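You operate a simulated robot arm through the tools that you are given. There is no shell and no other tool.

You are at the controls of a simulated robot arm. One attempt, no reset.

TASK
Clamp the tiles in the frame, then wipe the grey and beige ones.
Fine: bar tight, lever locked; use the dark block and put it back. What is to be rubbed or washed off counts as gone when no trace of it is left.

The check looks at the end state, three seconds after you hand in, the way a careful person would. Anything else that was tipped, shoved, dropped, spilled or broken makes it a failure.

THE ROBOT
A 5-joint arm with a two-finger parallel gripper, fixed in place. Base frame: the origin is on the floor under the middle of its stand, x ahead of it, y to its left, z up. Lengths are in m, angles in degrees, forces in N, time in s.
It reaches about 1.134 m from its shoulder. Its first joint turns from -149.0 to 149.0 degrees. Payload 1.57 kg.
Tool frame: the origin (TCP) lies between the finger pads and is the grasp point; the fingertips stand 0.03 m ahead of it; z points along the fingers, y is the line along which they close. Largest opening 0.11 m; finger width 0.024, thickness 0.012; the body of the gripper, 0.048 by 0.112 m, starts 0.078 m behind the TCP.
Orientation is told as [roll, pitch, yaw] about the base's x, y, z axes, in that order, counted from this pose: with the fingers straight down and closing along the base's y, the tool's x points along the base's -x, its y along +y and its z along -z.

THE INTERFACE
- The arm moves only by the tool send_rows. Its argument "rows" is a list of rows, each a list of 7 numbers: the shift along the tool's x, y, z in units of 20 mm (1.0 is 20 mm), then the turn, a rotation vector about the tool's x, y, z in units of 5 degrees (1.0 is 5 degrees), then the closure, from 0 (fully open) to 1 (shut). In form: [[dx, dy, dz, ax, ay, az, grip], ...]. A call has 1 to 20 rows; each row shifts and turns the commanded pose from where the row before left it, along the tool's axes as they then stand. A call with a number of a shift or a turn outside -1 to 1 is refused whole. Each row takes 0.2 s and may step no farther than 0.05 m and 8.6 degrees from the row before; otherwise, or with a gripper value out of range, the whole call is refused. Where a pose cannot be reached the arm comes as near as it can. A force on the tool above 50 N (or 10 N above the force at the start of the call, whichever is more), or a blocked arm, ends the call early, and 0.2 s more pass. The fingers move at their own pace (about 0.072 m/s each) and stop on an object; they squeeze with about 38 N. The grip force told is the motor's: it shows also when the fingers shut on nothing. Time passes only in rows, and 0.2 s behind the last, so rows that do not move let the fingers close. The reply holds the time, the measured pose of the TCP, the force on the tool along the base axes, the opening and the grip force, in the units named above and with some noise, with the torque about the TCP (base axes, N m) and any sound that the robot's microphone picked up.
- Cameras (640 x 400 px; columns grow to the right, rows downward): "scene" is fixed at [0.2208, 0.4989, 1.5589]; the picture's right is [0.42, 0.91, 0.00], its down [0.89, -0.41, -0.17] and it looks along [-0.15, 0.07, -0.99] (base axes); focal length 243 px, centre (320, 200). "wrist" rides on the gripper at [0.07, 0.016, -0.141] in the tool frame; the picture's right is [-0.23, 0.97, 0.00], its down [-0.85, -0.20, -0.48] and it looks along [-0.47, -0.11, 0.88] (tool axes); focal length 222 px, centre (320, 200). There is no depth. A picture from a camera that has moved, and an enlarged one, comes with that camera's place and axes in the base frame and with its lens.
- camera(camera): a new picture of that camera. No time passes.
- slide_trunk(by): slides the trunk up (or, below 0, down) by that many m; the arm rides with it, the base frame stays. It gives what a move gives, with no picture.
- close_up(camera, box): a new picture of the part [left, top, right, bottom] of that camera's present view, enlarged. No time passes.
- hand_in(): hands the job in; it is judged then, once.

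Nothing tells you positions but the pictures and the camera data. Unless the task says otherwise, let go and move clear before handing in.

The tools are called by a JSON object that holds its "op" and its "data". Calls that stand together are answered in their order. send_rows: Moves the arm, as the interface text tells. Its arguments: {"type":"object","properties":{"rows":{"type":"array"}},"required":["rows"]} The other tools are called the same way: slide_trunk (by) moves the trunk up or down; camera (camera) takes a picture; close_up (camera, box) takes an enlarged picture of a part of a camera's view; hand_in () hands the job in.

At the start:

```text
t: 0.0
ee_pos: [0.0291, 0.5655, 1.2139]
tcp_rot: [-0.1, 0.0, -0.1]
contact_force: [0.2, 0.3, 0.3]
moment: [0.01, -0.04, 0.01]
gripper_width: 0.1102
grip_force: 0.1
trunk travel left (down, up): [-0.948, 0.022]
```

scene: 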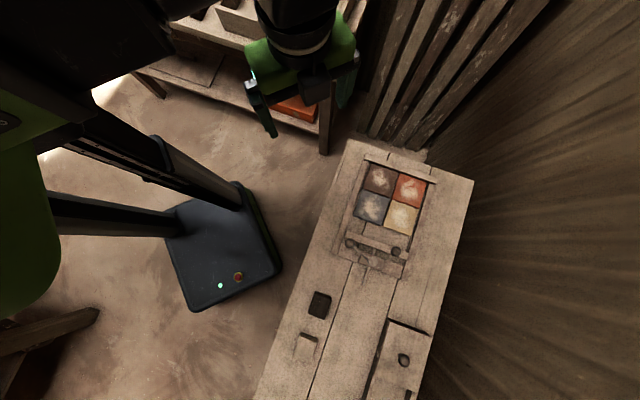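
wrist: 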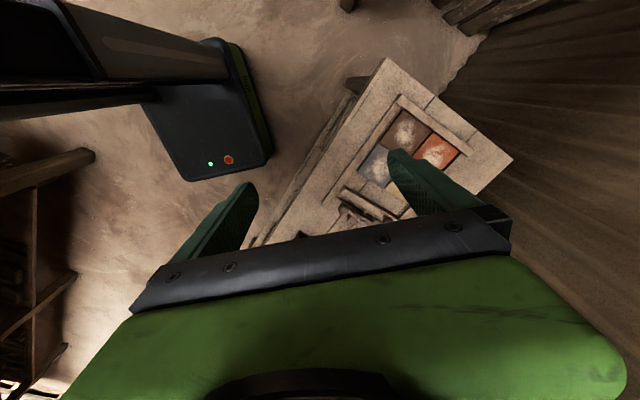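

I see a workbench with a frame holding four tiles (brown, red, grey, beige), a movable bar with a lever below them, a dark block and other items further along. I'll take close-ups first to locate everything.

{"op": "close_up", "data": {"camera": "scene", "box": [320, 140, 480, 290]}}

{"op": "close_up", "data": {"camera": "scene", "box": [250, 260, 450, 400]}}

{"op": "close_up", "data": {"camera": "scene", "box": [335, 225, 425, 285]}}

{"op": "close_up", "data": {"camera": "wrist", "box": [300, 50, 540, 250]}}

```text
2.67 times, centred on (400, 215) of scene
camera zoom: at [0.2208, 0.4989, 1.5589], right [0.42, 0.91, 0.0], down [0.89, -0.41, -0.17], along [-0.15, 0.07, -0.99], focal length 648 px, centre (107, 160)
```

zoom: 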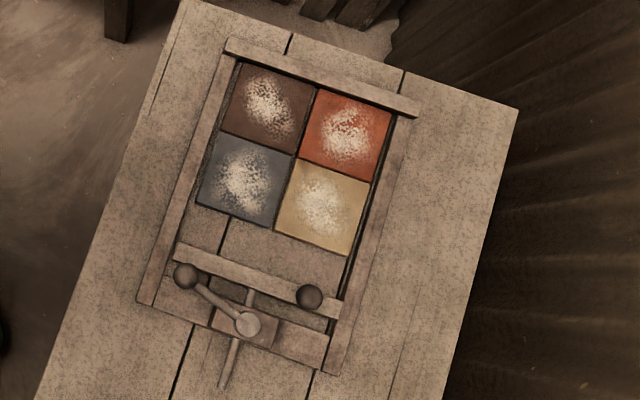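

```text
2.86 times, centred on (350, 330) of scene
camera zoom: at [0.2208, 0.4989, 1.5589], right [0.42, 0.91, 0.0], down [0.89, -0.41, -0.17], along [-0.15, 0.07, -0.99], focal length 695 px, centre (234, -171)
```

zoom: 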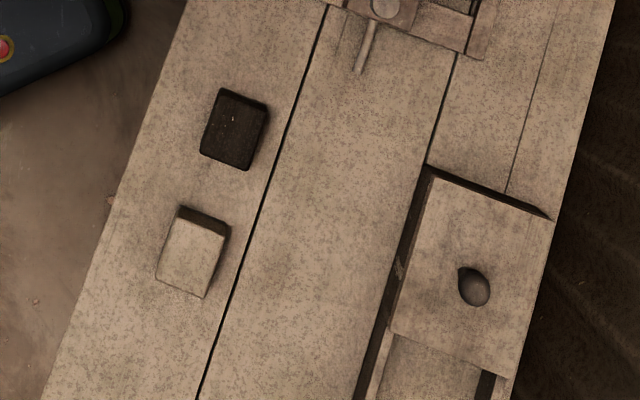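

```text
6.67 times, centred on (380, 255) of scene
camera zoom: at [0.2208, 0.4989, 1.5589], right [0.42, 0.91, 0.0], down [0.89, -0.41, -0.17], along [-0.15, 0.07, -0.99], focal length 1621 px, centre (-80, -167)
```

zoom: 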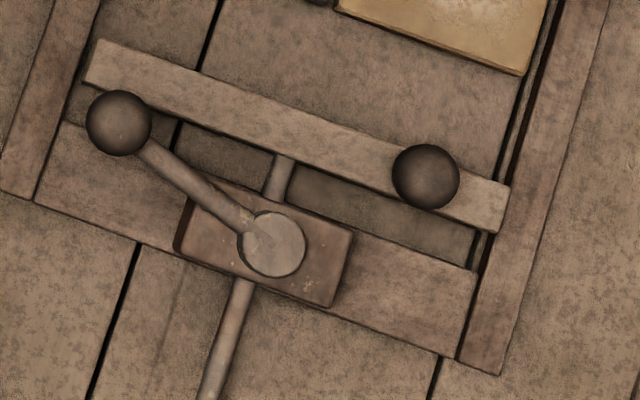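

```text
2.00 times, centred on (420, 150) of wrist
camera zoom: at [-0.0417, 0.5809, 1.3562], right [0.23, 0.97, 0.0], down [0.85, -0.2, 0.48], along [0.47, -0.11, -0.88], focal length 444 px, centre (120, 300)
```

zoom: 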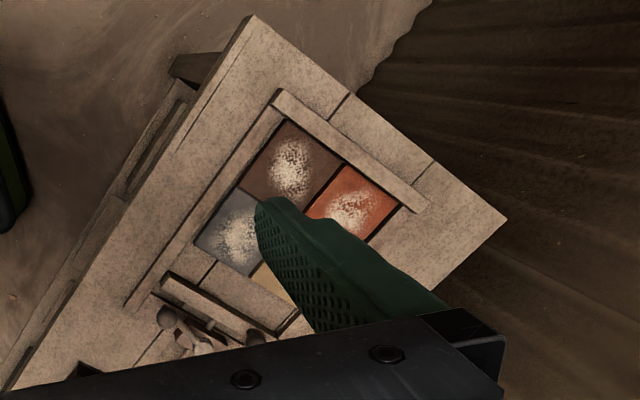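

The bench top appears to be at z≈0.79, with the tile frame near (0.19, 0.76), the lever pivot near (0.34, 0.61) and the dark block near (0.39, 0.42). I'll move the arm a little, well above the bench, to get a better wrist view and check those positions.

{"op": "send_rows", "data": {"rows": [[-0.936, 0.246, 0.457, 0, 0, 0, 0], [-0.936, 0.246, 0.457, 0, 0, 0, 0], [-0.936, 0.246, 0.457, 0, 0, 0, 0], [-0.936, 0.246, 0.457, 0, 0, 0, 0], [-0.936, 0.246, 0.457, 0, 0, 0, 0], [-0.936, 0.246, 0.457, 0, 0, 0, 0], [-0.936, 0.246, 0.457, 0, 0, 0, 0]]}}

{"op": "camera", "data": {"camera": "wrist"}}

{"op": "camera", "data": {"camera": "scene"}}

```text
t: 1.6
ee_pos: [0.1603, 0.5998, 1.2141]
tcp_rot: [-0.1, 0.0, -0.1]
contact_force: [-0.1, 0.3, 0.1]
moment: [0.0, 0.01, 0.03]
gripper_width: 0.1101
grip_force: 0.1
out of reach, approached as far as the arm can: row 1, 2, 3, 4, 5, 6, 7
trunk travel left (down, up): [-0.948, 0.022]
```

```text
taken
camera wrist: at [0.0888, 0.6162, 1.3562], right [0.23, 0.97, 0.0], down [0.86, -0.2, 0.48], along [0.47, -0.11, -0.88], focal length 222 px, centre (320, 200)
```

wrist: 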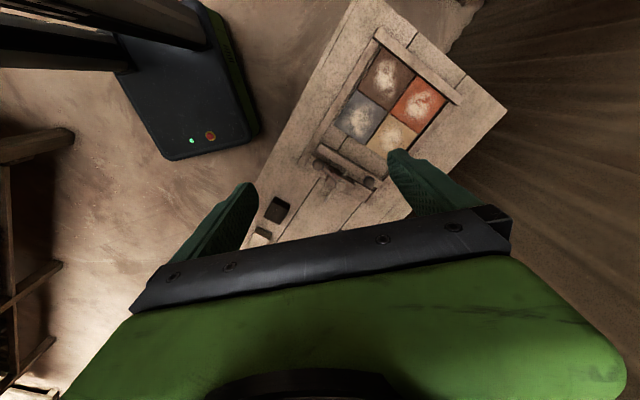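

```text
taken
```

scene: 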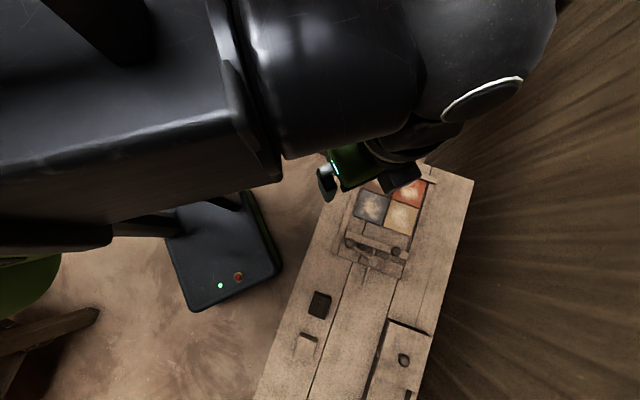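

The arm moves only horizontally and the height comes from the trunk, so z stayed at 1.214 despite my commanded descent. I'll check whether that missed z offset is still in the commanded pose, then lower the trunk a bit.

{"op": "send_rows", "data": {"rows": [[0, 0, 0, 0, 0, 0, 0]]}}

{"op": "slide_trunk", "data": {"by": -0.05}}

{"op": "send_rows", "data": {"rows": [[0, 0, 0, 0, 0, 0, 0]]}}

```text
t: 2.0
ee_pos: [0.1594, 0.6005, 1.2152]
tcp_rot: [0.0, 0.0, 0.1]
contact_force: [-0.6, 0.7, 0.2]
moment: [0.0, 0.0, -0.01]
gripper_width: 0.11
grip_force: 0.0
trunk travel left (down, up): [-0.948, 0.022]
```

```text
t: 2.9
ee_pos: [0.1589, 0.6003, 1.1645]
tcp_rot: [0.1, 0.0, -0.1]
contact_force: [-0.3, 0.1, 0.7]
moment: [0.02, 0.05, 0.01]
gripper_width: 0.1101
grip_force: 0.1
trunk travel left (down, up): [-0.898, 0.072]
```

```text
t: 3.3
ee_pos: [0.16, 0.6009, 1.1644]
tcp_rot: [0.0, -0.1, 0.0]
contact_force: [-0.5, -0.6, -0.6]
moment: [-0.01, -0.01, -0.01]
gripper_width: 0.1099
grip_force: 0.2
trunk travel left (down, up): [-0.898, 0.072]
```

The commanded pose re-syncs each call and the trunk sets the height. I'll go lower for a closer look at the clamp.

{"op": "slide_trunk", "data": {"by": -0.12}}

{"op": "camera", "data": {"camera": "wrist"}}

{"op": "camera", "data": {"camera": "scene"}}

```text
t: 4.8
ee_pos: [0.1596, 0.6005, 1.0437]
tcp_rot: [0.0, 0.0, 0.0]
contact_force: [0.6, 0.2, 0.1]
moment: [0.01, -0.03, -0.01]
gripper_width: 0.1098
grip_force: 0.1
trunk travel left (down, up): [-0.778, 0.192]
```

```text
taken
camera wrist: at [0.0884, 0.6159, 1.1863], right [0.23, 0.97, 0.0], down [0.85, -0.2, 0.48], along [0.47, -0.11, -0.88], focal length 222 px, centre (320, 200)
```

wrist: 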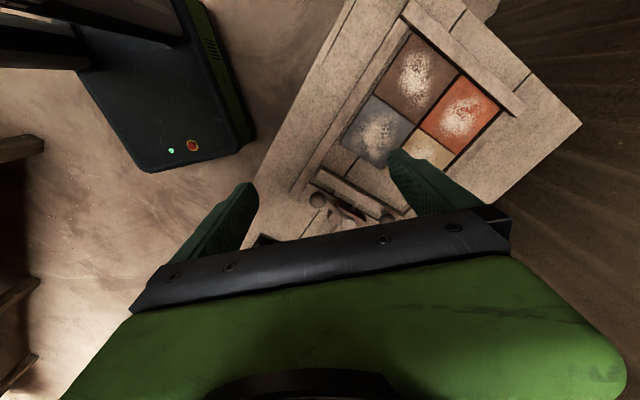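

```text
taken
```

scene: 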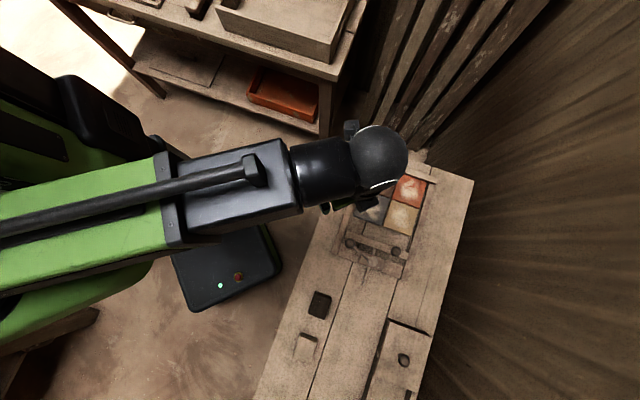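

The arm turns out to be a telescoping boom with a wrist. I'll move out in +x so the clamp falls in the clear upper half of the wrist view.

{"op": "send_rows", "data": {"rows": [[-1, 0, 0, 0, 0, 0, 0], [-1, 0, 0, 0, 0, 0, 0], [-1, 0, 0, 0, 0, 0, 0], [-1, 0, 0, 0, 0, 0, 0], [-1, 0, 0, 0, 0, 0, 0], [-1, 0, 0, 0, 0, 0, 0], [-1, 0, 0, 0, 0, 0, 0], [-1, 0, 0, 0, 0, 0, 0], [-1, 0, 0, 0, 0, 0, 0], [-1, 0, 0, 0, 0, 0, 0]]}}

{"op": "camera", "data": {"camera": "wrist"}}

{"op": "close_up", "data": {"camera": "wrist", "box": [220, 0, 460, 150]}}

{"op": "camera", "data": {"camera": "scene"}}

```text
t: 7.0
ee_pos: [0.36, 0.5996, 1.0444]
tcp_rot: [0.1, 0.0, 0.0]
contact_force: [0.1, 0.0, 0.6]
moment: [-0.02, -0.02, 0.02]
gripper_width: 0.1103
grip_force: 0.1
trunk travel left (down, up): [-0.778, 0.192]
```

```text
taken
camera wrist: at [0.2888, 0.6154, 1.1862], right [0.23, 0.97, 0.0], down [0.86, -0.2, 0.48], along [0.47, -0.11, -0.88], focal length 222 px, centre (320, 200)
```

wrist: 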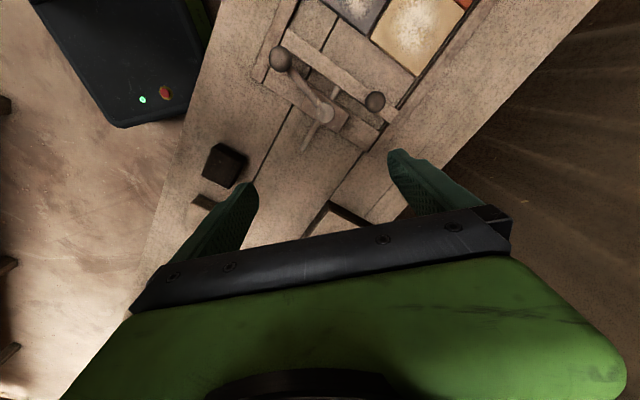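

```text
2.67 times, centred on (340, 75) of wrist
camera zoom: at [0.2888, 0.6154, 1.1862], right [0.23, 0.97, 0.0], down [0.86, -0.2, 0.48], along [0.47, -0.11, -0.88], focal length 592 px, centre (267, 533)
```

zoom: 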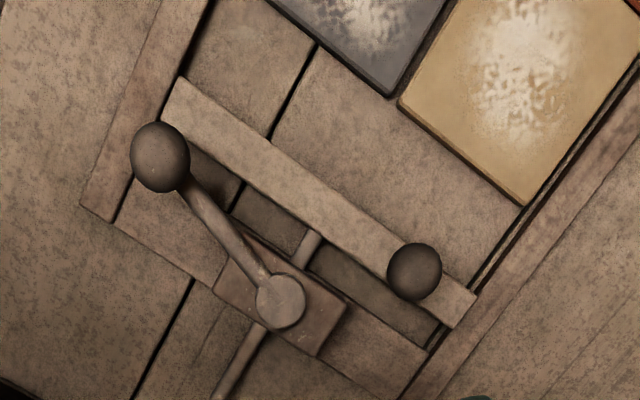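

```text
taken
```

scene: 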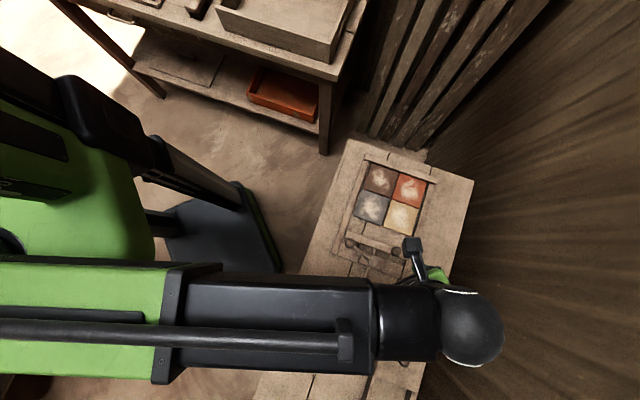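

I've triangulated the bar knob at about (0.333, 0.683), the lever knob at (0.258, 0.573, 0.87), the pivot at (0.333, 0.613), and the bar direction at about 45.4°. Next I'll turn the tool to line up with the bench axes and look again.

{"op": "send_rows", "data": {"rows": [[0, 0, 0, 0, 0, -0.908, 0], [0, 0, 0, 0, 0, -0.908, 0], [0, 0, 0, 0, 0, -0.908, 0], [0, 0, 0, 0, 0, -0.908, 0], [0, 0, 0, 0, 0, -0.908, 0], [0, 0, 0, 0, 0, -0.908, 0], [0, 0, 0, 0, 0, -0.908, 0], [0, 0, 0, 0, 0, -0.908, 0], [0, 0, 0, 0, 0, -0.908, 0], [0, 0, 0, 0, 0, -0.908, 0]]}}

{"op": "camera", "data": {"camera": "wrist"}}

```text
t: 9.2
ee_pos: [0.3603, 0.6004, 1.0459]
tcp_rot: [0.1, 0.1, 45.4]
contact_force: [-0.1, 0.3, 0.4]
moment: [-0.01, 0.05, 0.01]
gripper_width: 0.1103
grip_force: 0.1
trunk travel left (down, up): [-0.778, 0.192]
```

```text
taken
camera wrist: at [0.2978, 0.5607, 1.1863], right [-0.54, 0.84, 0.0], down [0.74, 0.47, 0.48], along [0.4, 0.26, -0.88], focal length 222 px, centre (320, 200)
```

wrist: 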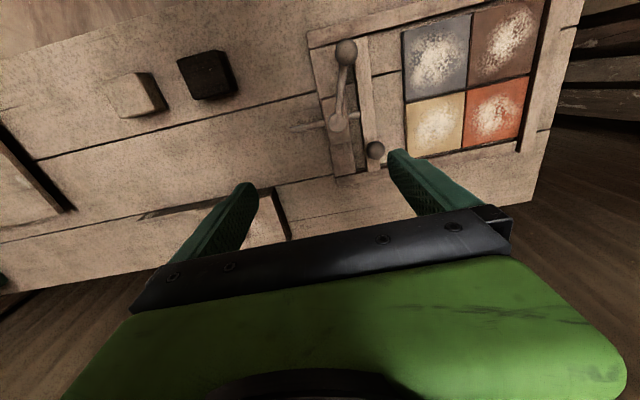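

Now the view is aligned with the bench. I'll enlarge the clamp and the blocks.

{"op": "close_up", "data": {"camera": "wrist", "box": [290, 0, 450, 190]}}

{"op": "close_up", "data": {"camera": "wrist", "box": [90, 30, 260, 140]}}

{"op": "close_up", "data": {"camera": "wrist", "box": [390, 0, 560, 170]}}

```text
2.11 times, centred on (370, 95) of wrist
camera zoom: at [0.2978, 0.5607, 1.1863], right [-0.54, 0.84, 0.0], down [0.74, 0.47, 0.48], along [0.4, 0.26, -0.88], focal length 468 px, centre (215, 421)
```

zoom: 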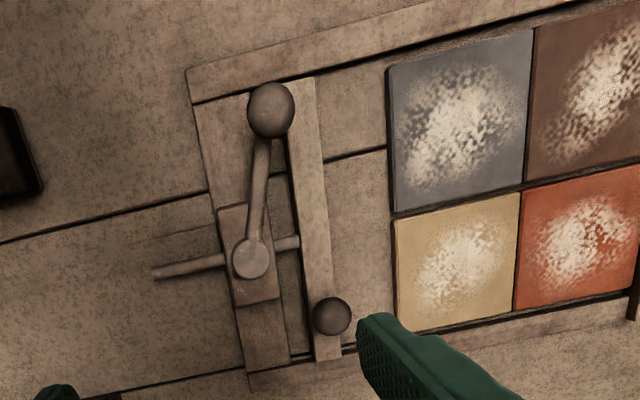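

```text
3.64 times, centred on (175, 85) of wrist
camera zoom: at [0.2978, 0.5607, 1.1863], right [-0.54, 0.84, 0.0], down [0.74, 0.47, 0.48], along [0.4, 0.26, -0.88], focal length 808 px, centre (847, 618)
```

zoom: 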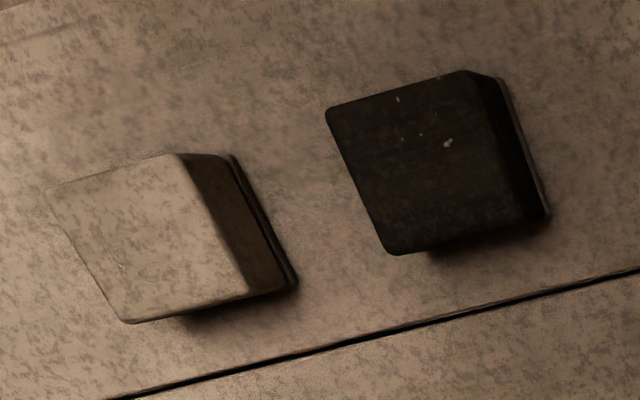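

```text
2.35 times, centred on (475, 85) of wrist
camera zoom: at [0.2978, 0.5607, 1.1863], right [-0.54, 0.84, 0.0], down [0.74, 0.47, 0.48], along [0.4, 0.26, -0.88], focal length 523 px, centre (-45, 471)
```

zoom: 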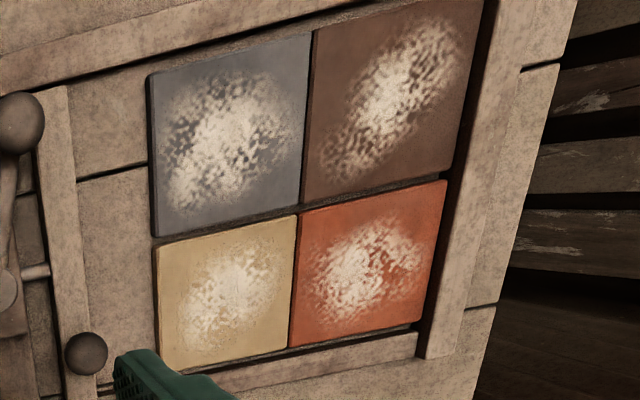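

The bar knob's centre is at (0.333, 0.683, 0.854), and the bar has about 5 cm of travel to the tiles. I'll move over the bar knob with the fingers part closed, ready to grip it along the push direction.

{"op": "send_rows", "data": {"rows": [[-0.495, 0.9675, 0, 0, 0, 0, 0.4], [-0.495, 0.9675, 0, 0, 0, 0, 0.4], [-0.495, 0.9675, 0, 0, 0, 0, 0.4], [-0.495, 0.9675, 0, 0, 0, 0, 0.4]]}}

{"op": "slide_trunk", "data": {"by": -0.1}}

{"op": "camera", "data": {"camera": "wrist"}}

{"op": "camera", "data": {"camera": "scene"}}

```text
t: 10.2
ee_pos: [0.3318, 0.6854, 1.0445]
tcp_rot: [0.0, 0.0, 45.4]
contact_force: [0.0, 0.2, -0.2]
moment: [-0.02, -0.01, -0.01]
gripper_width: 0.066
grip_force: 0.1
trunk travel left (down, up): [-0.778, 0.192]
```

```text
t: 11.6
ee_pos: [0.3321, 0.6849, 0.9466]
tcp_rot: [0.1, 0.0, 45.4]
contact_force: [-0.2, -0.3, -0.3]
moment: [0.02, -0.04, 0.01]
gripper_width: 0.066
grip_force: 0.1
trunk travel left (down, up): [-0.678, 0.292]
```

```text
taken
camera wrist: at [0.2699, 0.6451, 1.0864], right [-0.53, 0.85, 0.0], down [0.74, 0.47, 0.48], along [0.4, 0.26, -0.88], focal length 222 px, centre (320, 200)
```

wrist: 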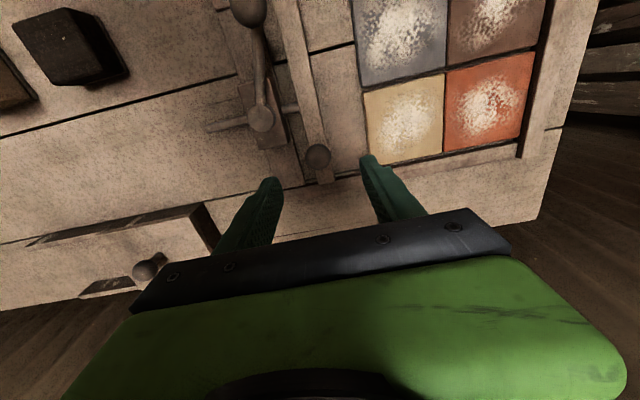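

```text
taken
```

scene: 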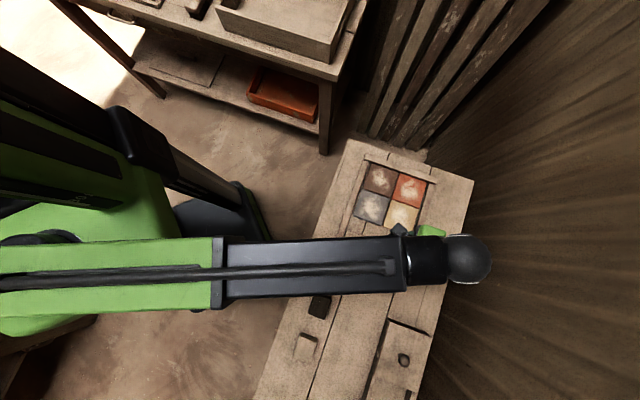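

The knob position agrees with this view and lies between the fingers. I'll correct by 2 mm and lower to knob height in two steps.

{"op": "send_rows", "data": {"rows": [[0, -0.12, 0, 0, 0, 0, 0.4]]}}

{"op": "slide_trunk", "data": {"by": -0.055}}

{"op": "camera", "data": {"camera": "wrist"}}

```text
t: 11.9
ee_pos: [0.3336, 0.6829, 0.9448]
tcp_rot: [-0.1, 0.0, 45.4]
contact_force: [0.6, -0.4, 0.0]
moment: [0.0, 0.01, -0.01]
gripper_width: 0.066
grip_force: 0.1
trunk travel left (down, up): [-0.678, 0.292]
```

```text
t: 12.9
ee_pos: [0.3333, 0.6835, 0.8897]
tcp_rot: [0.0, 0.0, 45.4]
contact_force: [0.4, -0.1, 0.8]
moment: [-0.01, 0.02, 0.0]
gripper_width: 0.0661
grip_force: 0.1
trunk travel left (down, up): [-0.623, 0.347]
```

```text
taken
camera wrist: at [0.2713, 0.6431, 1.0313], right [-0.53, 0.85, 0.0], down [0.74, 0.47, 0.48], along [0.4, 0.26, -0.88], focal length 222 px, centre (320, 200)
```

wrist: 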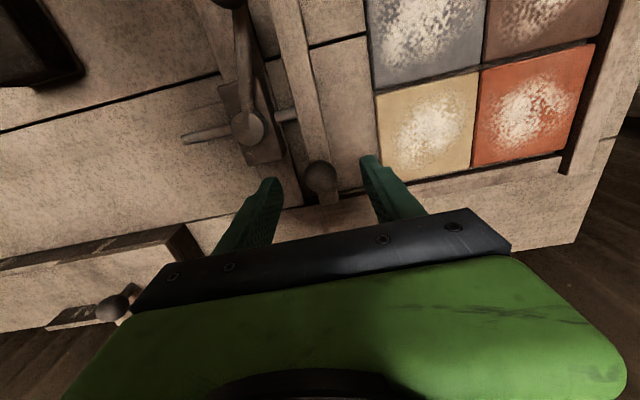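

The knob is centred between the fingers. I'll lower the last 2.6 cm and close on it.

{"op": "slide_trunk", "data": {"by": -0.026}}

{"op": "send_rows", "data": {"rows": [[0, 0, 0, 0, 0, 0, 0.8], [0, 0, 0, 0, 0, 0, 0.9], [0, 0, 0, 0, 0, 0, 0.9], [0, 0, 0, 0, 0, 0, 0.9]]}}

{"op": "camera", "data": {"camera": "wrist"}}

```text
t: 13.6
ee_pos: [0.3338, 0.6831, 0.8637]
tcp_rot: [0.0, 0.0, 45.5]
contact_force: [0.0, 0.4, -0.3]
moment: [0.0, 0.03, -0.01]
gripper_width: 0.066
grip_force: 0.1
trunk travel left (down, up): [-0.597, 0.373]
```

```text
t: 14.6
ee_pos: [0.3326, 0.6829, 0.8645]
tcp_rot: [0.0, 0.0, 45.5]
contact_force: [0.0, -0.2, 0.4]
moment: [-0.04, 0.01, 0.02]
gripper_width: 0.0269
grip_force: 38.3
trunk travel left (down, up): [-0.597, 0.373]
```

```text
taken
camera wrist: at [0.2712, 0.6432, 1.0053], right [-0.53, 0.85, 0.0], down [0.74, 0.47, 0.48], along [0.4, 0.26, -0.88], focal length 222 px, centre (320, 200)
```

wrist: 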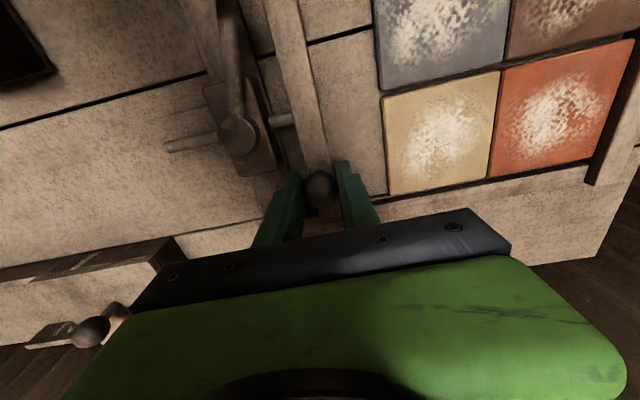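

The knob is gripped at 27 mm. I'll start pushing the bar towards the tiles with a short test stroke.

{"op": "send_rows", "data": {"rows": [[0, 0.25, 0, 0, 0, 0, 0.9], [0, 0.25, 0, 0, 0, 0, 0.9]]}}

{"op": "camera", "data": {"camera": "wrist"}}

```text
t: 15.2
ee_pos: [0.3261, 0.6904, 0.864]
tcp_rot: [0.0, 0.0, 45.5]
contact_force: [0.8, 0.0, 0.6]
moment: [-0.3, 0.16, 0.04]
gripper_width: 0.0271
grip_force: 38.2
trunk travel left (down, up): [-0.597, 0.373]
```

```text
taken
camera wrist: at [0.2642, 0.6502, 1.0053], right [-0.53, 0.85, 0.0], down [0.74, 0.47, 0.48], along [0.4, 0.26, -0.88], focal length 222 px, centre (320, 200)
```

wrist: 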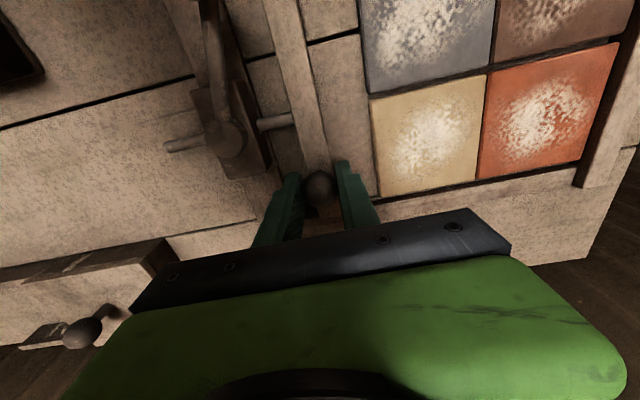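

The bar slides freely. I'll keep going in small steps until the force rises.

{"op": "send_rows", "data": {"rows": [[0, 0.25, 0, 0, 0, 0, 0.9], [0, 0.25, 0, 0, 0, 0, 0.9], [0, 0.25, 0, 0, 0, 0, 0.9], [0, 0.25, 0, 0, 0, 0, 0.9], [0, 0.25, 0, 0, 0, 0, 0.9]]}}

{"op": "send_rows", "data": {"rows": [[0, 0.1, 0, 0, 0, 0, 0.9], [0, 0.1, 0, 0, 0, 0, 0.9], [0, 0.1, 0, 0, 0, 0, 0.9]]}}

{"op": "camera", "data": {"camera": "wrist"}}

```text
t: 16.4
ee_pos: [0.3089, 0.7068, 0.8651]
tcp_rot: [-0.1, 0.0, 45.4]
contact_force: [1.0, -1.0, 0.0]
moment: [0.28, -0.39, 0.0]
gripper_width: 0.0268
grip_force: 37.7
trunk travel left (down, up): [-0.597, 0.373]
```

```text
t: 17.2
ee_pos: [0.3046, 0.711, 0.863]
tcp_rot: [0.1, 0.0, 45.4]
contact_force: [0.2, -0.2, 1.1]
moment: [-0.44, 0.42, 0.04]
gripper_width: 0.0267
grip_force: 38.0
trunk travel left (down, up): [-0.597, 0.373]
```

```text
taken
camera wrist: at [0.2423, 0.6722, 1.0053], right [-0.53, 0.85, 0.0], down [0.74, 0.47, 0.48], along [0.4, 0.26, -0.88], focal length 222 px, centre (320, 200)
```

wrist: 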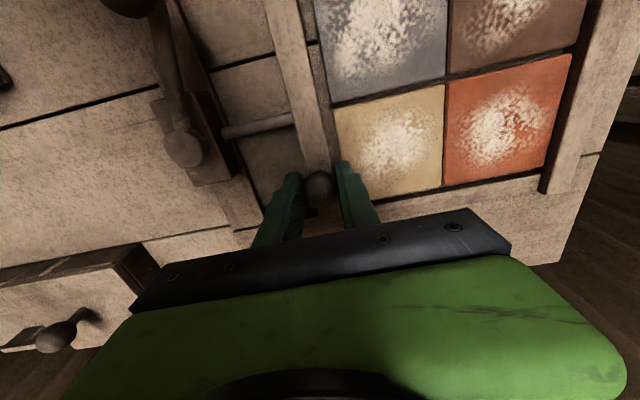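

{"op": "send_rows", "data": {"rows": [[0, 0.1, 0, 0, 0, 0, 0.9], [0, 0.1, 0, 0, 0, 0, 0.9], [0, 0.1, 0, 0, 0, 0, 0.9]]}}

{"op": "camera", "data": {"camera": "wrist"}}

```text
t: 18.0
ee_pos: [0.2994, 0.716, 0.8645]
tcp_rot: [0.0, 0.0, 45.4]
contact_force: [-3.0, -4.3, -3.3]
moment: [0.34, -0.32, -0.01]
gripper_width: 0.027
grip_force: 37.9
trunk travel left (down, up): [-0.597, 0.373]
```

```text
taken
camera wrist: at [0.2377, 0.6768, 1.0054], right [-0.53, 0.85, 0.0], down [0.74, 0.47, 0.48], along [0.4, 0.26, -0.88], focal length 222 px, centre (320, 200)
```

wrist: 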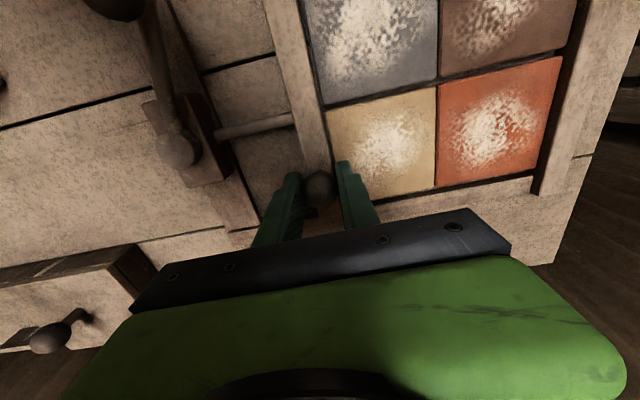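

{"op": "send_rows", "data": {"rows": [[0, 0.1, 0, 0, 0, 0, 0.9], [0, 0.1, 0, 0, 0, 0, 0.9], [0, 0.1, 0, 0, 0, 0, 0.9]]}}

{"op": "close_up", "data": {"camera": "wrist", "box": [240, 0, 600, 220]}}

```text
t: 18.8
ee_pos: [0.2986, 0.7161, 0.8632]
tcp_rot: [-0.2, 0.1, 45.2]
contact_force: [14.8, -33.9, -18.8]
moment: [0.01, -0.28, -0.13]
gripper_width: 0.0268
grip_force: 38.1
trunk travel left (down, up): [-0.597, 0.373]
```

```text
1.78 times, centred on (420, 110) of wrist
camera zoom: at [0.2367, 0.6783, 1.0054], right [-0.53, 0.85, 0.0], down [0.74, 0.47, 0.48], along [0.41, 0.25, -0.88], focal length 395 px, centre (142, 360)
```

zoom: 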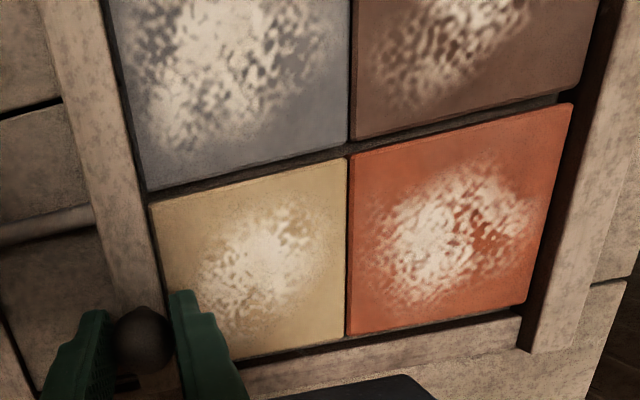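

{"op": "camera", "data": {"camera": "scene"}}

{"op": "close_up", "data": {"camera": "scene", "box": [330, 140, 470, 260]}}

{"op": "close_up", "data": {"camera": "wrist", "box": [260, 80, 440, 220]}}

```text
taken
```

scene: 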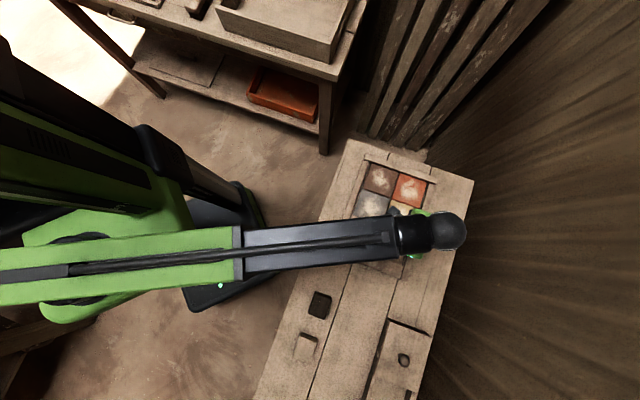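

```text
3.33 times, centred on (400, 200) of scene
camera zoom: at [0.2208, 0.4989, 1.5589], right [0.42, 0.91, 0.0], down [0.89, -0.41, -0.17], along [-0.15, 0.07, -0.99], focal length 811 px, centre (53, 200)
```

zoom: 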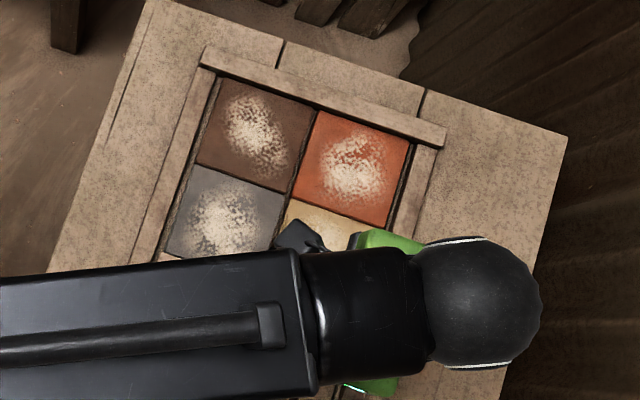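

```text
2.86 times, centred on (350, 150) of wrist
camera zoom: at [0.2367, 0.6783, 1.0054], right [-0.53, 0.85, 0.0], down [0.74, 0.47, 0.48], along [0.41, 0.25, -0.88], focal length 635 px, centre (234, 343)
```

zoom: 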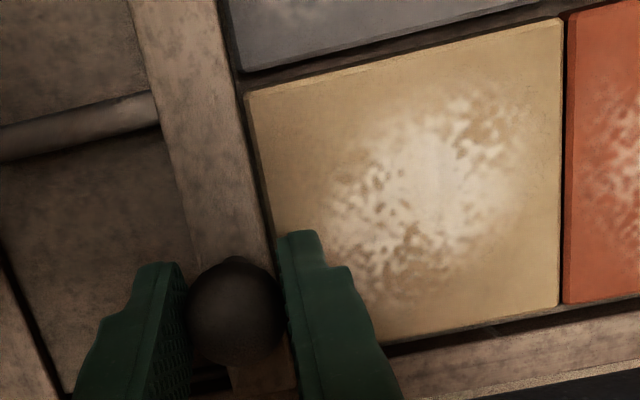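

{"op": "close_up", "data": {"camera": "wrist", "box": [300, 60, 360, 160]}}

{"op": "close_up", "data": {"camera": "wrist", "box": [500, 0, 620, 220]}}

{"op": "close_up", "data": {"camera": "wrist", "box": [270, 0, 350, 110]}}

```text
4.00 times, centred on (330, 110) of wrist
camera zoom: at [0.2367, 0.6783, 1.0054], right [-0.53, 0.85, 0.0], down [0.74, 0.47, 0.48], along [0.41, 0.25, -0.88], focal length 888 px, centre (280, 560)
```

zoom: 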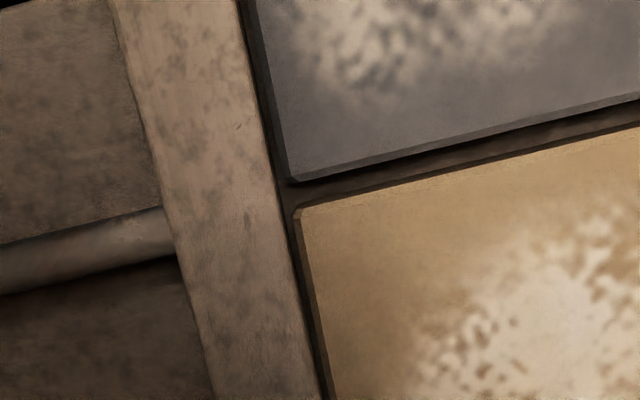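

```text
1.82 times, centred on (560, 110) of wrist
camera zoom: at [0.2367, 0.6783, 1.0054], right [-0.53, 0.85, 0.0], down [0.74, 0.47, 0.48], along [0.41, 0.25, -0.88], focal length 404 px, centre (-116, 364)
```

zoom: 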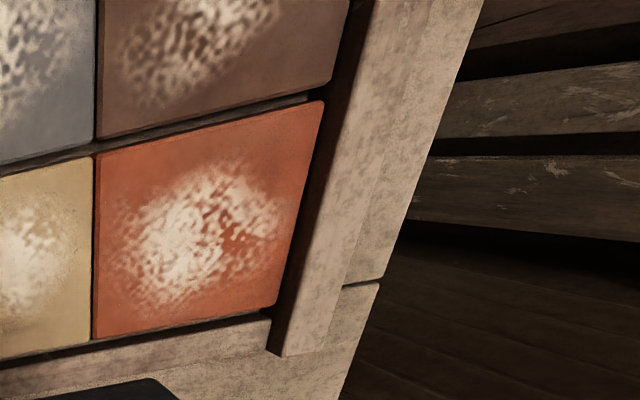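

```text
3.64 times, centred on (310, 55) of wrist
camera zoom: at [0.2367, 0.6783, 1.0054], right [-0.53, 0.85, 0.0], down [0.74, 0.47, 0.48], along [0.41, 0.25, -0.88], focal length 808 px, centre (356, 727)
```

zoom: 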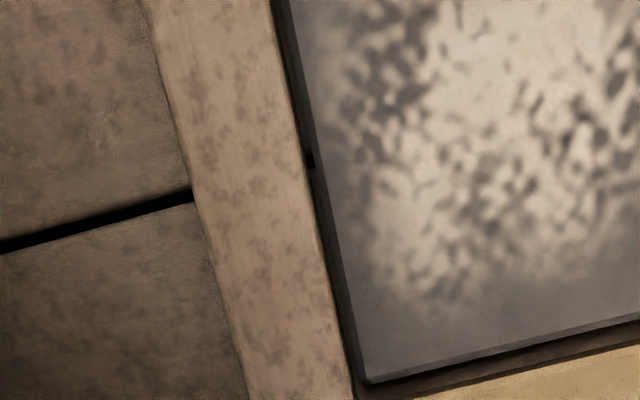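

The bar met resistance (about 34 N) after 47.5 mm, which matches the measured gap to the tiles. I'll press a little more to check that it is really seated.

{"op": "send_rows", "data": {"rows": [[0, 0.1, 0, 0, 0, 0, 0.9], [0, 0.1, 0, 0, 0, 0, 0.9], [0, 0, 0, 0, 0, 0, 0.9]]}}

{"op": "close_up", "data": {"camera": "wrist", "box": [300, 60, 360, 160]}}

```text
t: 19.2
ee_pos: [0.2993, 0.7161, 0.8638]
tcp_rot: [-0.7, 0.2, 45.2]
contact_force: [8.5, -10.5, -8.0]
moment: [0.0, -0.46, -0.07]
gripper_width: 0.0268
grip_force: 37.8
trunk travel left (down, up): [-0.597, 0.373]
stopped in row 1: the force on the tool passed its limit at 54 N (the readings are from after the stop); the commanded pose is now the measured one
```

```text
4.00 times, centred on (330, 110) of wrist
camera zoom: at [0.2362, 0.6793, 1.0055], right [-0.53, 0.85, -0.01], down [0.74, 0.47, 0.48], along [0.41, 0.24, -0.88], focal length 888 px, centre (280, 560)
```

zoom: 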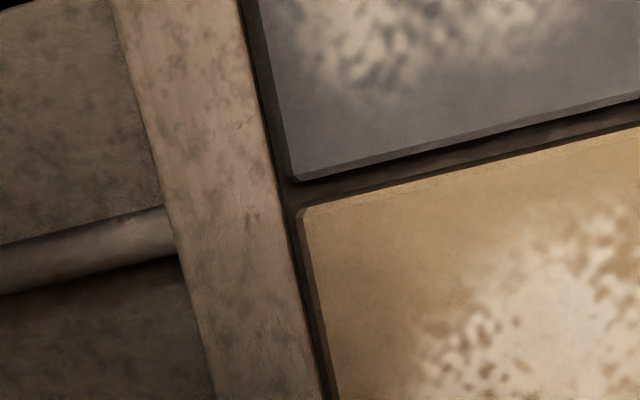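

The bar is hard up against the tiles: no movement at 54 N. I'll release the knob, rise straight up and check that the bar stays put.

{"op": "send_rows", "data": {"rows": [[0, 0, 0, 0, 0, 0, 0.6], [0, 0, 0, 0, 0, 0, 0.45], [0, 0, 0, 0, 0, 0, 0.45]]}}

{"op": "slide_trunk", "data": {"by": 0.06}}

{"op": "close_up", "data": {"camera": "wrist", "box": [200, 0, 600, 220]}}

```text
t: 20.0
ee_pos: [0.2959, 0.7183, 0.8641]
tcp_rot: [-0.5, 0.2, 45.2]
contact_force: [-0.3, -0.2, -0.2]
moment: [0.0, 0.0, 0.02]
gripper_width: 0.0606
grip_force: 0.0
trunk travel left (down, up): [-0.597, 0.373]
```

```text
t: 21.0
ee_pos: [0.2972, 0.7177, 0.9247]
tcp_rot: [-0.4, 0.2, 45.4]
contact_force: [0.4, 0.3, 0.2]
moment: [-0.02, -0.01, 0.02]
gripper_width: 0.0605
grip_force: 0.0
trunk travel left (down, up): [-0.657, 0.313]
```

```text
1.60 times, centred on (400, 110) of wrist
camera zoom: at [0.2344, 0.6802, 1.0653], right [-0.53, 0.85, -0.01], down [0.74, 0.47, 0.48], along [0.41, 0.25, -0.88], focal length 355 px, centre (192, 344)
```

zoom: 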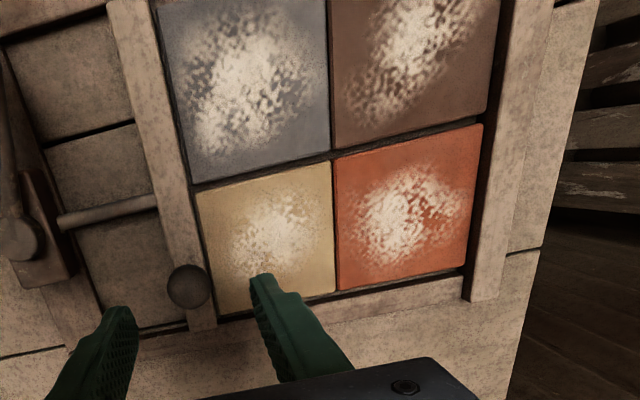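

The bar stayed against the tiles. Now I'll move back along the bench to study the lever before turning it.

{"op": "slide_trunk", "data": {"by": 0.04}}

{"op": "send_rows", "data": {"rows": [[0, -1, 0, -0.028, -0.085, 0, 0.45], [0, -1, 0, 0, 0, 0, 0.45], [0, -1, 0, 0, 0, 0, 0.45], [0, -1, 0, 0, 0, 0, 0.45], [0, -1, 0, 0, 0, 0, 0.45]]}}

{"op": "close_up", "data": {"camera": "wrist", "box": [200, 0, 460, 190]}}

{"op": "close_up", "data": {"camera": "scene", "box": [330, 140, 470, 260]}}

```text
t: 21.9
ee_pos: [0.2969, 0.7181, 0.9641]
tcp_rot: [-0.6, 0.3, 45.3]
contact_force: [-0.9, -0.5, -0.2]
moment: [0.0, 0.01, 0.04]
gripper_width: 0.0603
grip_force: 0.0
trunk travel left (down, up): [-0.697, 0.273]
```

```text
t: 23.1
ee_pos: [0.3687, 0.6467, 0.9641]
tcp_rot: [-0.3, -0.3, 45.2]
contact_force: [-0.8, 0.3, 0.3]
moment: [0.01, -0.01, 0.02]
gripper_width: 0.0606
grip_force: 0.1
trunk travel left (down, up): [-0.697, 0.273]
```

```text
2.11 times, centred on (330, 95) of wrist
camera zoom: at [0.3057, 0.6084, 1.1049], right [-0.53, 0.85, 0.0], down [0.74, 0.47, 0.48], along [0.41, 0.25, -0.88], focal length 468 px, centre (299, 421)
```

zoom: 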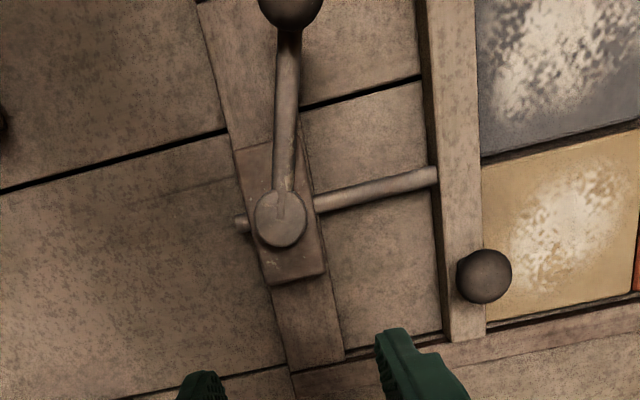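

```text
3.33 times, centred on (400, 200) of scene
camera zoom: at [0.2208, 0.4989, 1.5589], right [0.42, 0.91, 0.0], down [0.89, -0.41, -0.17], along [-0.15, 0.07, -0.99], focal length 811 px, centre (53, 200)
```

zoom: 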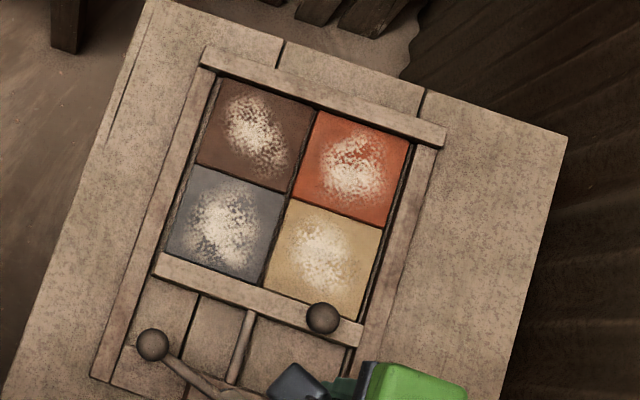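

The lever points left and slightly towards the tiles, and the bar knob blocks a sweep that way, so it most likely swings away from the tiles. I'll move over the lever knob with the fingers aligned to its arc.

{"op": "send_rows", "data": {"rows": [[0.931, 0.194, 0, -0.06, 0.06, 0, 0.45], [0.931, 0.194, 0, 0, 0, 0, 0.45], [0.931, 0.194, 0, 0, 0, 0, 0.45], [0.931, 0.194, 0, 0, 0, 0, 0.45], [0.931, 0.194, 0, 0, 0, 0, 0.45], [0.931, 0.194, 0, 0, 0, 0, 0.45], [0.931, 0.194, 0, 0, 0, 0, 0.45], [0, 0, 0, 0, 0, 0.865, 0.45], [0, 0, 0, 0, 0, 0.865, 0.45], [0, 0, 0, 0, 0, 0.865, 0.45], [0, 0, 0, 0, 0, 0.865, 0.45]]}}

{"op": "camera", "data": {"camera": "wrist"}}

{"op": "camera", "data": {"camera": "scene"}}

```text
t: 25.5
ee_pos: [0.2579, 0.5744, 0.9645]
tcp_rot: [0.0, 0.0, 27.8]
contact_force: [0.1, 0.2, -0.6]
moment: [0.02, -0.01, 0.02]
gripper_width: 0.0603
grip_force: 0.1
trunk travel left (down, up): [-0.697, 0.273]
```

```text
taken
camera wrist: at [0.1868, 0.5555, 1.1053], right [-0.25, 0.97, 0.0], down [0.85, 0.22, 0.48], along [0.46, 0.12, -0.88], focal length 222 px, centre (320, 200)
```

wrist: 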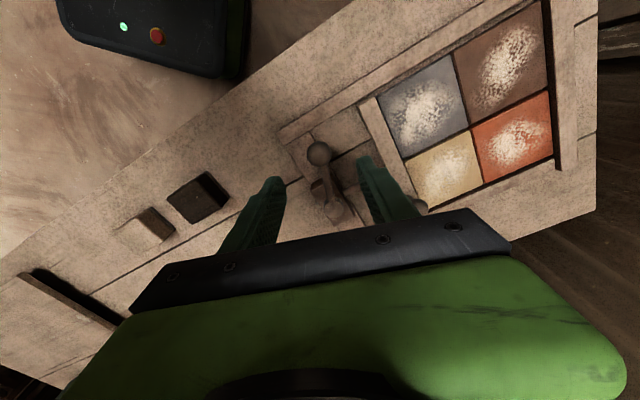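

```text
taken
```

scene: 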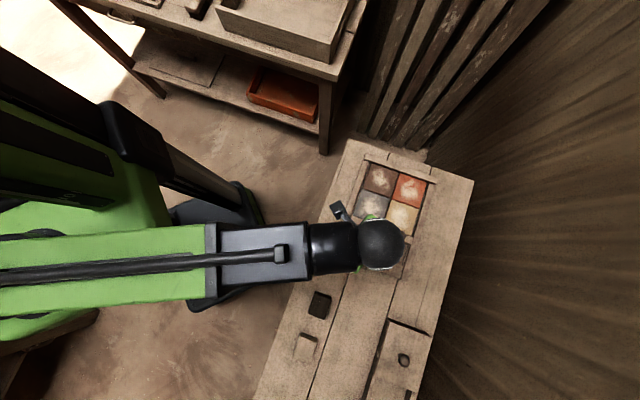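

The lever knob is centred between the fingers. I'll lower to it and grip.

{"op": "send_rows", "data": {"rows": [[0.09, -0.065, 0, 0, 0, 0, 0.45]]}}

{"op": "slide_trunk", "data": {"by": -0.06}}

{"op": "camera", "data": {"camera": "wrist"}}

```text
t: 25.9
ee_pos: [0.2559, 0.5713, 0.9631]
tcp_rot: [0.0, 0.0, 27.9]
contact_force: [0.3, 0.3, 0.2]
moment: [-0.03, 0.0, -0.01]
gripper_width: 0.0604
grip_force: 0.1
trunk travel left (down, up): [-0.697, 0.273]
```

```text
t: 26.9
ee_pos: [0.2549, 0.5727, 0.9038]
tcp_rot: [-0.1, 0.0, 27.9]
contact_force: [0.2, -0.1, -0.5]
moment: [0.01, 0.01, 0.0]
gripper_width: 0.0604
grip_force: 0.1
trunk travel left (down, up): [-0.637, 0.333]
```

```text
taken
camera wrist: at [0.1856, 0.5534, 1.0453], right [-0.26, 0.97, 0.0], down [0.85, 0.22, 0.48], along [0.46, 0.12, -0.88], focal length 222 px, centre (320, 200)
```

wrist: 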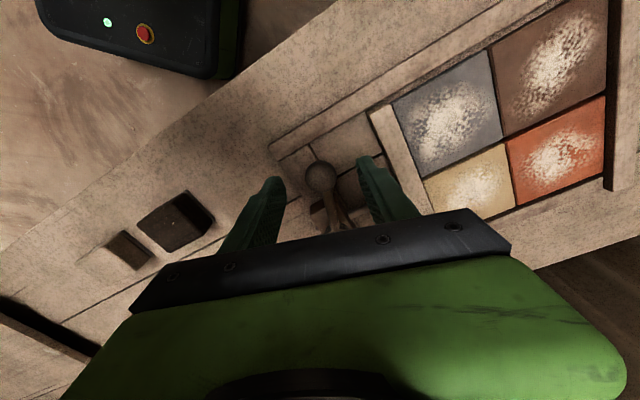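

{"op": "send_rows", "data": {"rows": [[-0.1, 0, 0, 0, 0, 0, 0.45]]}}

{"op": "slide_trunk", "data": {"by": -0.029}}

{"op": "send_rows", "data": {"rows": [[0, 0, 0, 0, 0, 0, 0.7], [0, 0, 0, 0, 0, 0, 0.9], [0, 0, 0, 0, 0, 0, 0.9], [0, 0, 0, 0, 0, 0, 0.9]]}}

{"op": "camera", "data": {"camera": "wrist"}}

```text
t: 27.3
ee_pos: [0.2577, 0.5738, 0.9041]
tcp_rot: [-0.1, -0.1, 27.9]
contact_force: [0.3, 0.1, 0.1]
moment: [0.03, 0.02, 0.06]
gripper_width: 0.0604
grip_force: 0.0
trunk travel left (down, up): [-0.637, 0.333]
```

```text
t: 28.0
ee_pos: [0.257, 0.5734, 0.876]
tcp_rot: [-0.1, 0.0, 27.9]
contact_force: [1.4, -0.2, -0.1]
moment: [-0.05, 0.01, 0.02]
gripper_width: 0.0604
grip_force: 0.2
trunk travel left (down, up): [-0.608, 0.362]
```

```text
t: 29.0
ee_pos: [0.2572, 0.5732, 0.877]
tcp_rot: [0.0, -0.1, 27.9]
contact_force: [0.8, -2.4, -1.0]
moment: [-0.02, 0.01, -0.01]
gripper_width: 0.0266
grip_force: 37.8
trunk travel left (down, up): [-0.608, 0.362]
```

```text
taken
camera wrist: at [0.1871, 0.5542, 1.0164], right [-0.26, 0.97, 0.0], down [0.85, 0.22, 0.48], along [0.46, 0.12, -0.88], focal length 222 px, centre (320, 200)
```

wrist: 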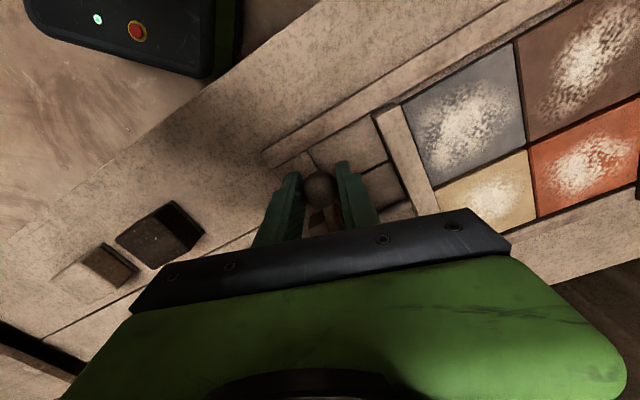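

The lever knob is gripped. I'll test a small 10° arc away from the tiles and watch the force.

{"op": "send_rows", "data": {"rows": [[-0.0163, -0.373, 0, 0, 0, -1, 0.9], [-0.0163, -0.373, 0, 0, 0, -1, 0.9]]}}

{"op": "camera", "data": {"camera": "wrist"}}

```text
t: 29.6
ee_pos: [0.265, 0.5619, 0.8751]
tcp_rot: [0.0, 0.0, 37.9]
contact_force: [0.8, 0.2, 0.3]
moment: [-0.21, 0.35, -0.09]
gripper_width: 0.0268
grip_force: 37.2
trunk travel left (down, up): [-0.608, 0.362]
```

```text
taken
camera wrist: at [0.1991, 0.5304, 1.0164], right [-0.42, 0.91, 0.0], down [0.8, 0.37, 0.48], along [0.43, 0.2, -0.88], focal length 222 px, centre (320, 200)
```

wrist: 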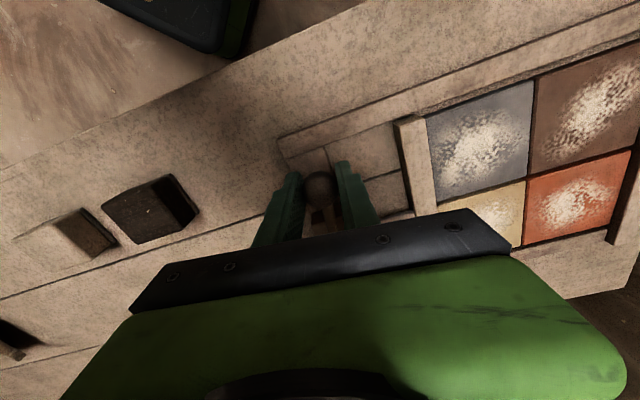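

The lever swings freely in this direction. I'll continue along the arc and watch for resistance or a click.

{"op": "send_rows", "data": {"rows": [[-0.0163, -0.373, 0, 0, 0, -1, 0.9], [-0.0163, -0.373, 0, 0, 0, -1, 0.9], [-0.0163, -0.373, 0, 0, 0, -1, 0.9], [-0.0163, -0.373, 0, 0, 0, -1, 0.9], [-0.0163, -0.373, 0, 0, 0, -1, 0.9]]}}

{"op": "camera", "data": {"camera": "wrist"}}

```text
t: 30.8
ee_pos: [0.294, 0.537, 0.8754]
tcp_rot: [-0.1, 0.1, 62.9]
contact_force: [-4.5, -4.0, -3.4]
moment: [-0.13, 0.21, 0.21]
gripper_width: 0.0267
grip_force: 37.4
trunk travel left (down, up): [-0.608, 0.362]
```

```text
taken
camera wrist: at [0.2468, 0.4817, 1.0165], right [-0.77, 0.64, 0.0], down [0.57, 0.67, 0.48], along [0.31, 0.36, -0.88], focal length 222 px, centre (320, 200)
```

wrist: 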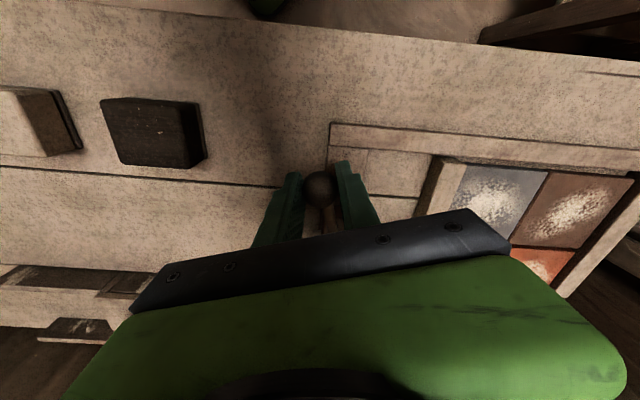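

{"op": "send_rows", "data": {"rows": [[0.02, -0.373, 0, 0, 0, -1, 0.9], [0.0, -0.373, 0, 0, 0, -1, 0.9], [-0.0163, -0.373, 0, 0, 0, -1, 0.9], [-0.0163, -0.373, 0, 0, 0, -1, 0.9]]}}

{"op": "camera", "data": {"camera": "wrist"}}

```text
t: 31.4
ee_pos: [0.2957, 0.5372, 0.8753]
tcp_rot: [1.1, -0.4, 71.2]
contact_force: [-22.8, 12.6, -2.4]
moment: [0.43, 0.3, -0.05]
gripper_width: 0.0271
grip_force: 37.5
trunk travel left (down, up): [-0.608, 0.362]
stopped in row 2: the force on the tool passed its limit at 57 N (the readings are from after the stop); the commanded pose is now the measured one
```

```text
taken
camera wrist: at [0.2597, 0.4742, 1.0161], right [-0.85, 0.53, 0.02], down [0.47, 0.74, 0.48], along [0.24, 0.42, -0.88], focal length 222 px, centre (320, 200)
```

wrist: 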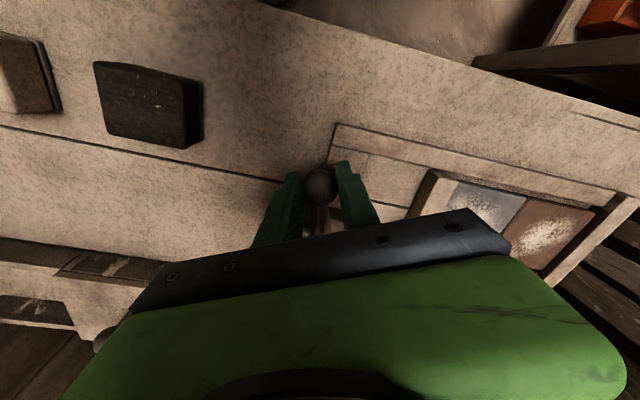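

The lever swung about 36° and met firm resistance, with no click heard. I'll press slowly along the tangent to see whether it's a hard stop or just a stiff part of the travel.

{"op": "send_rows", "data": {"rows": [[0.0065, -0.05, 0, 0, 0, 0, 0.9], [0.0065, -0.05, 0, 0, 0, 0, 0.9]]}}

{"op": "close_up", "data": {"camera": "wrist", "box": [240, 100, 480, 250]}}

```text
t: 32.0
ee_pos: [0.2958, 0.5381, 0.8743]
tcp_rot: [1.2, -0.3, 71.3]
contact_force: [-38.4, 22.9, -4.8]
moment: [0.29, 0.16, 0.06]
gripper_width: 0.0271
grip_force: 37.9
trunk travel left (down, up): [-0.608, 0.362]
```

```text
2.67 times, centred on (360, 175) of wrist
camera zoom: at [0.2602, 0.4739, 1.0161], right [-0.85, 0.53, 0.02], down [0.47, 0.74, 0.48], along [0.24, 0.42, -0.88], focal length 592 px, centre (213, 267)
```

zoom: 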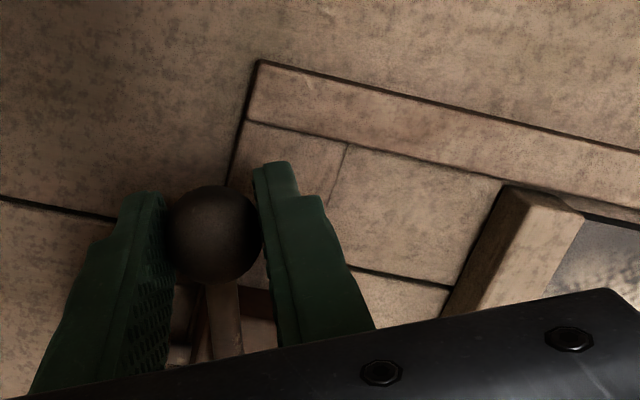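

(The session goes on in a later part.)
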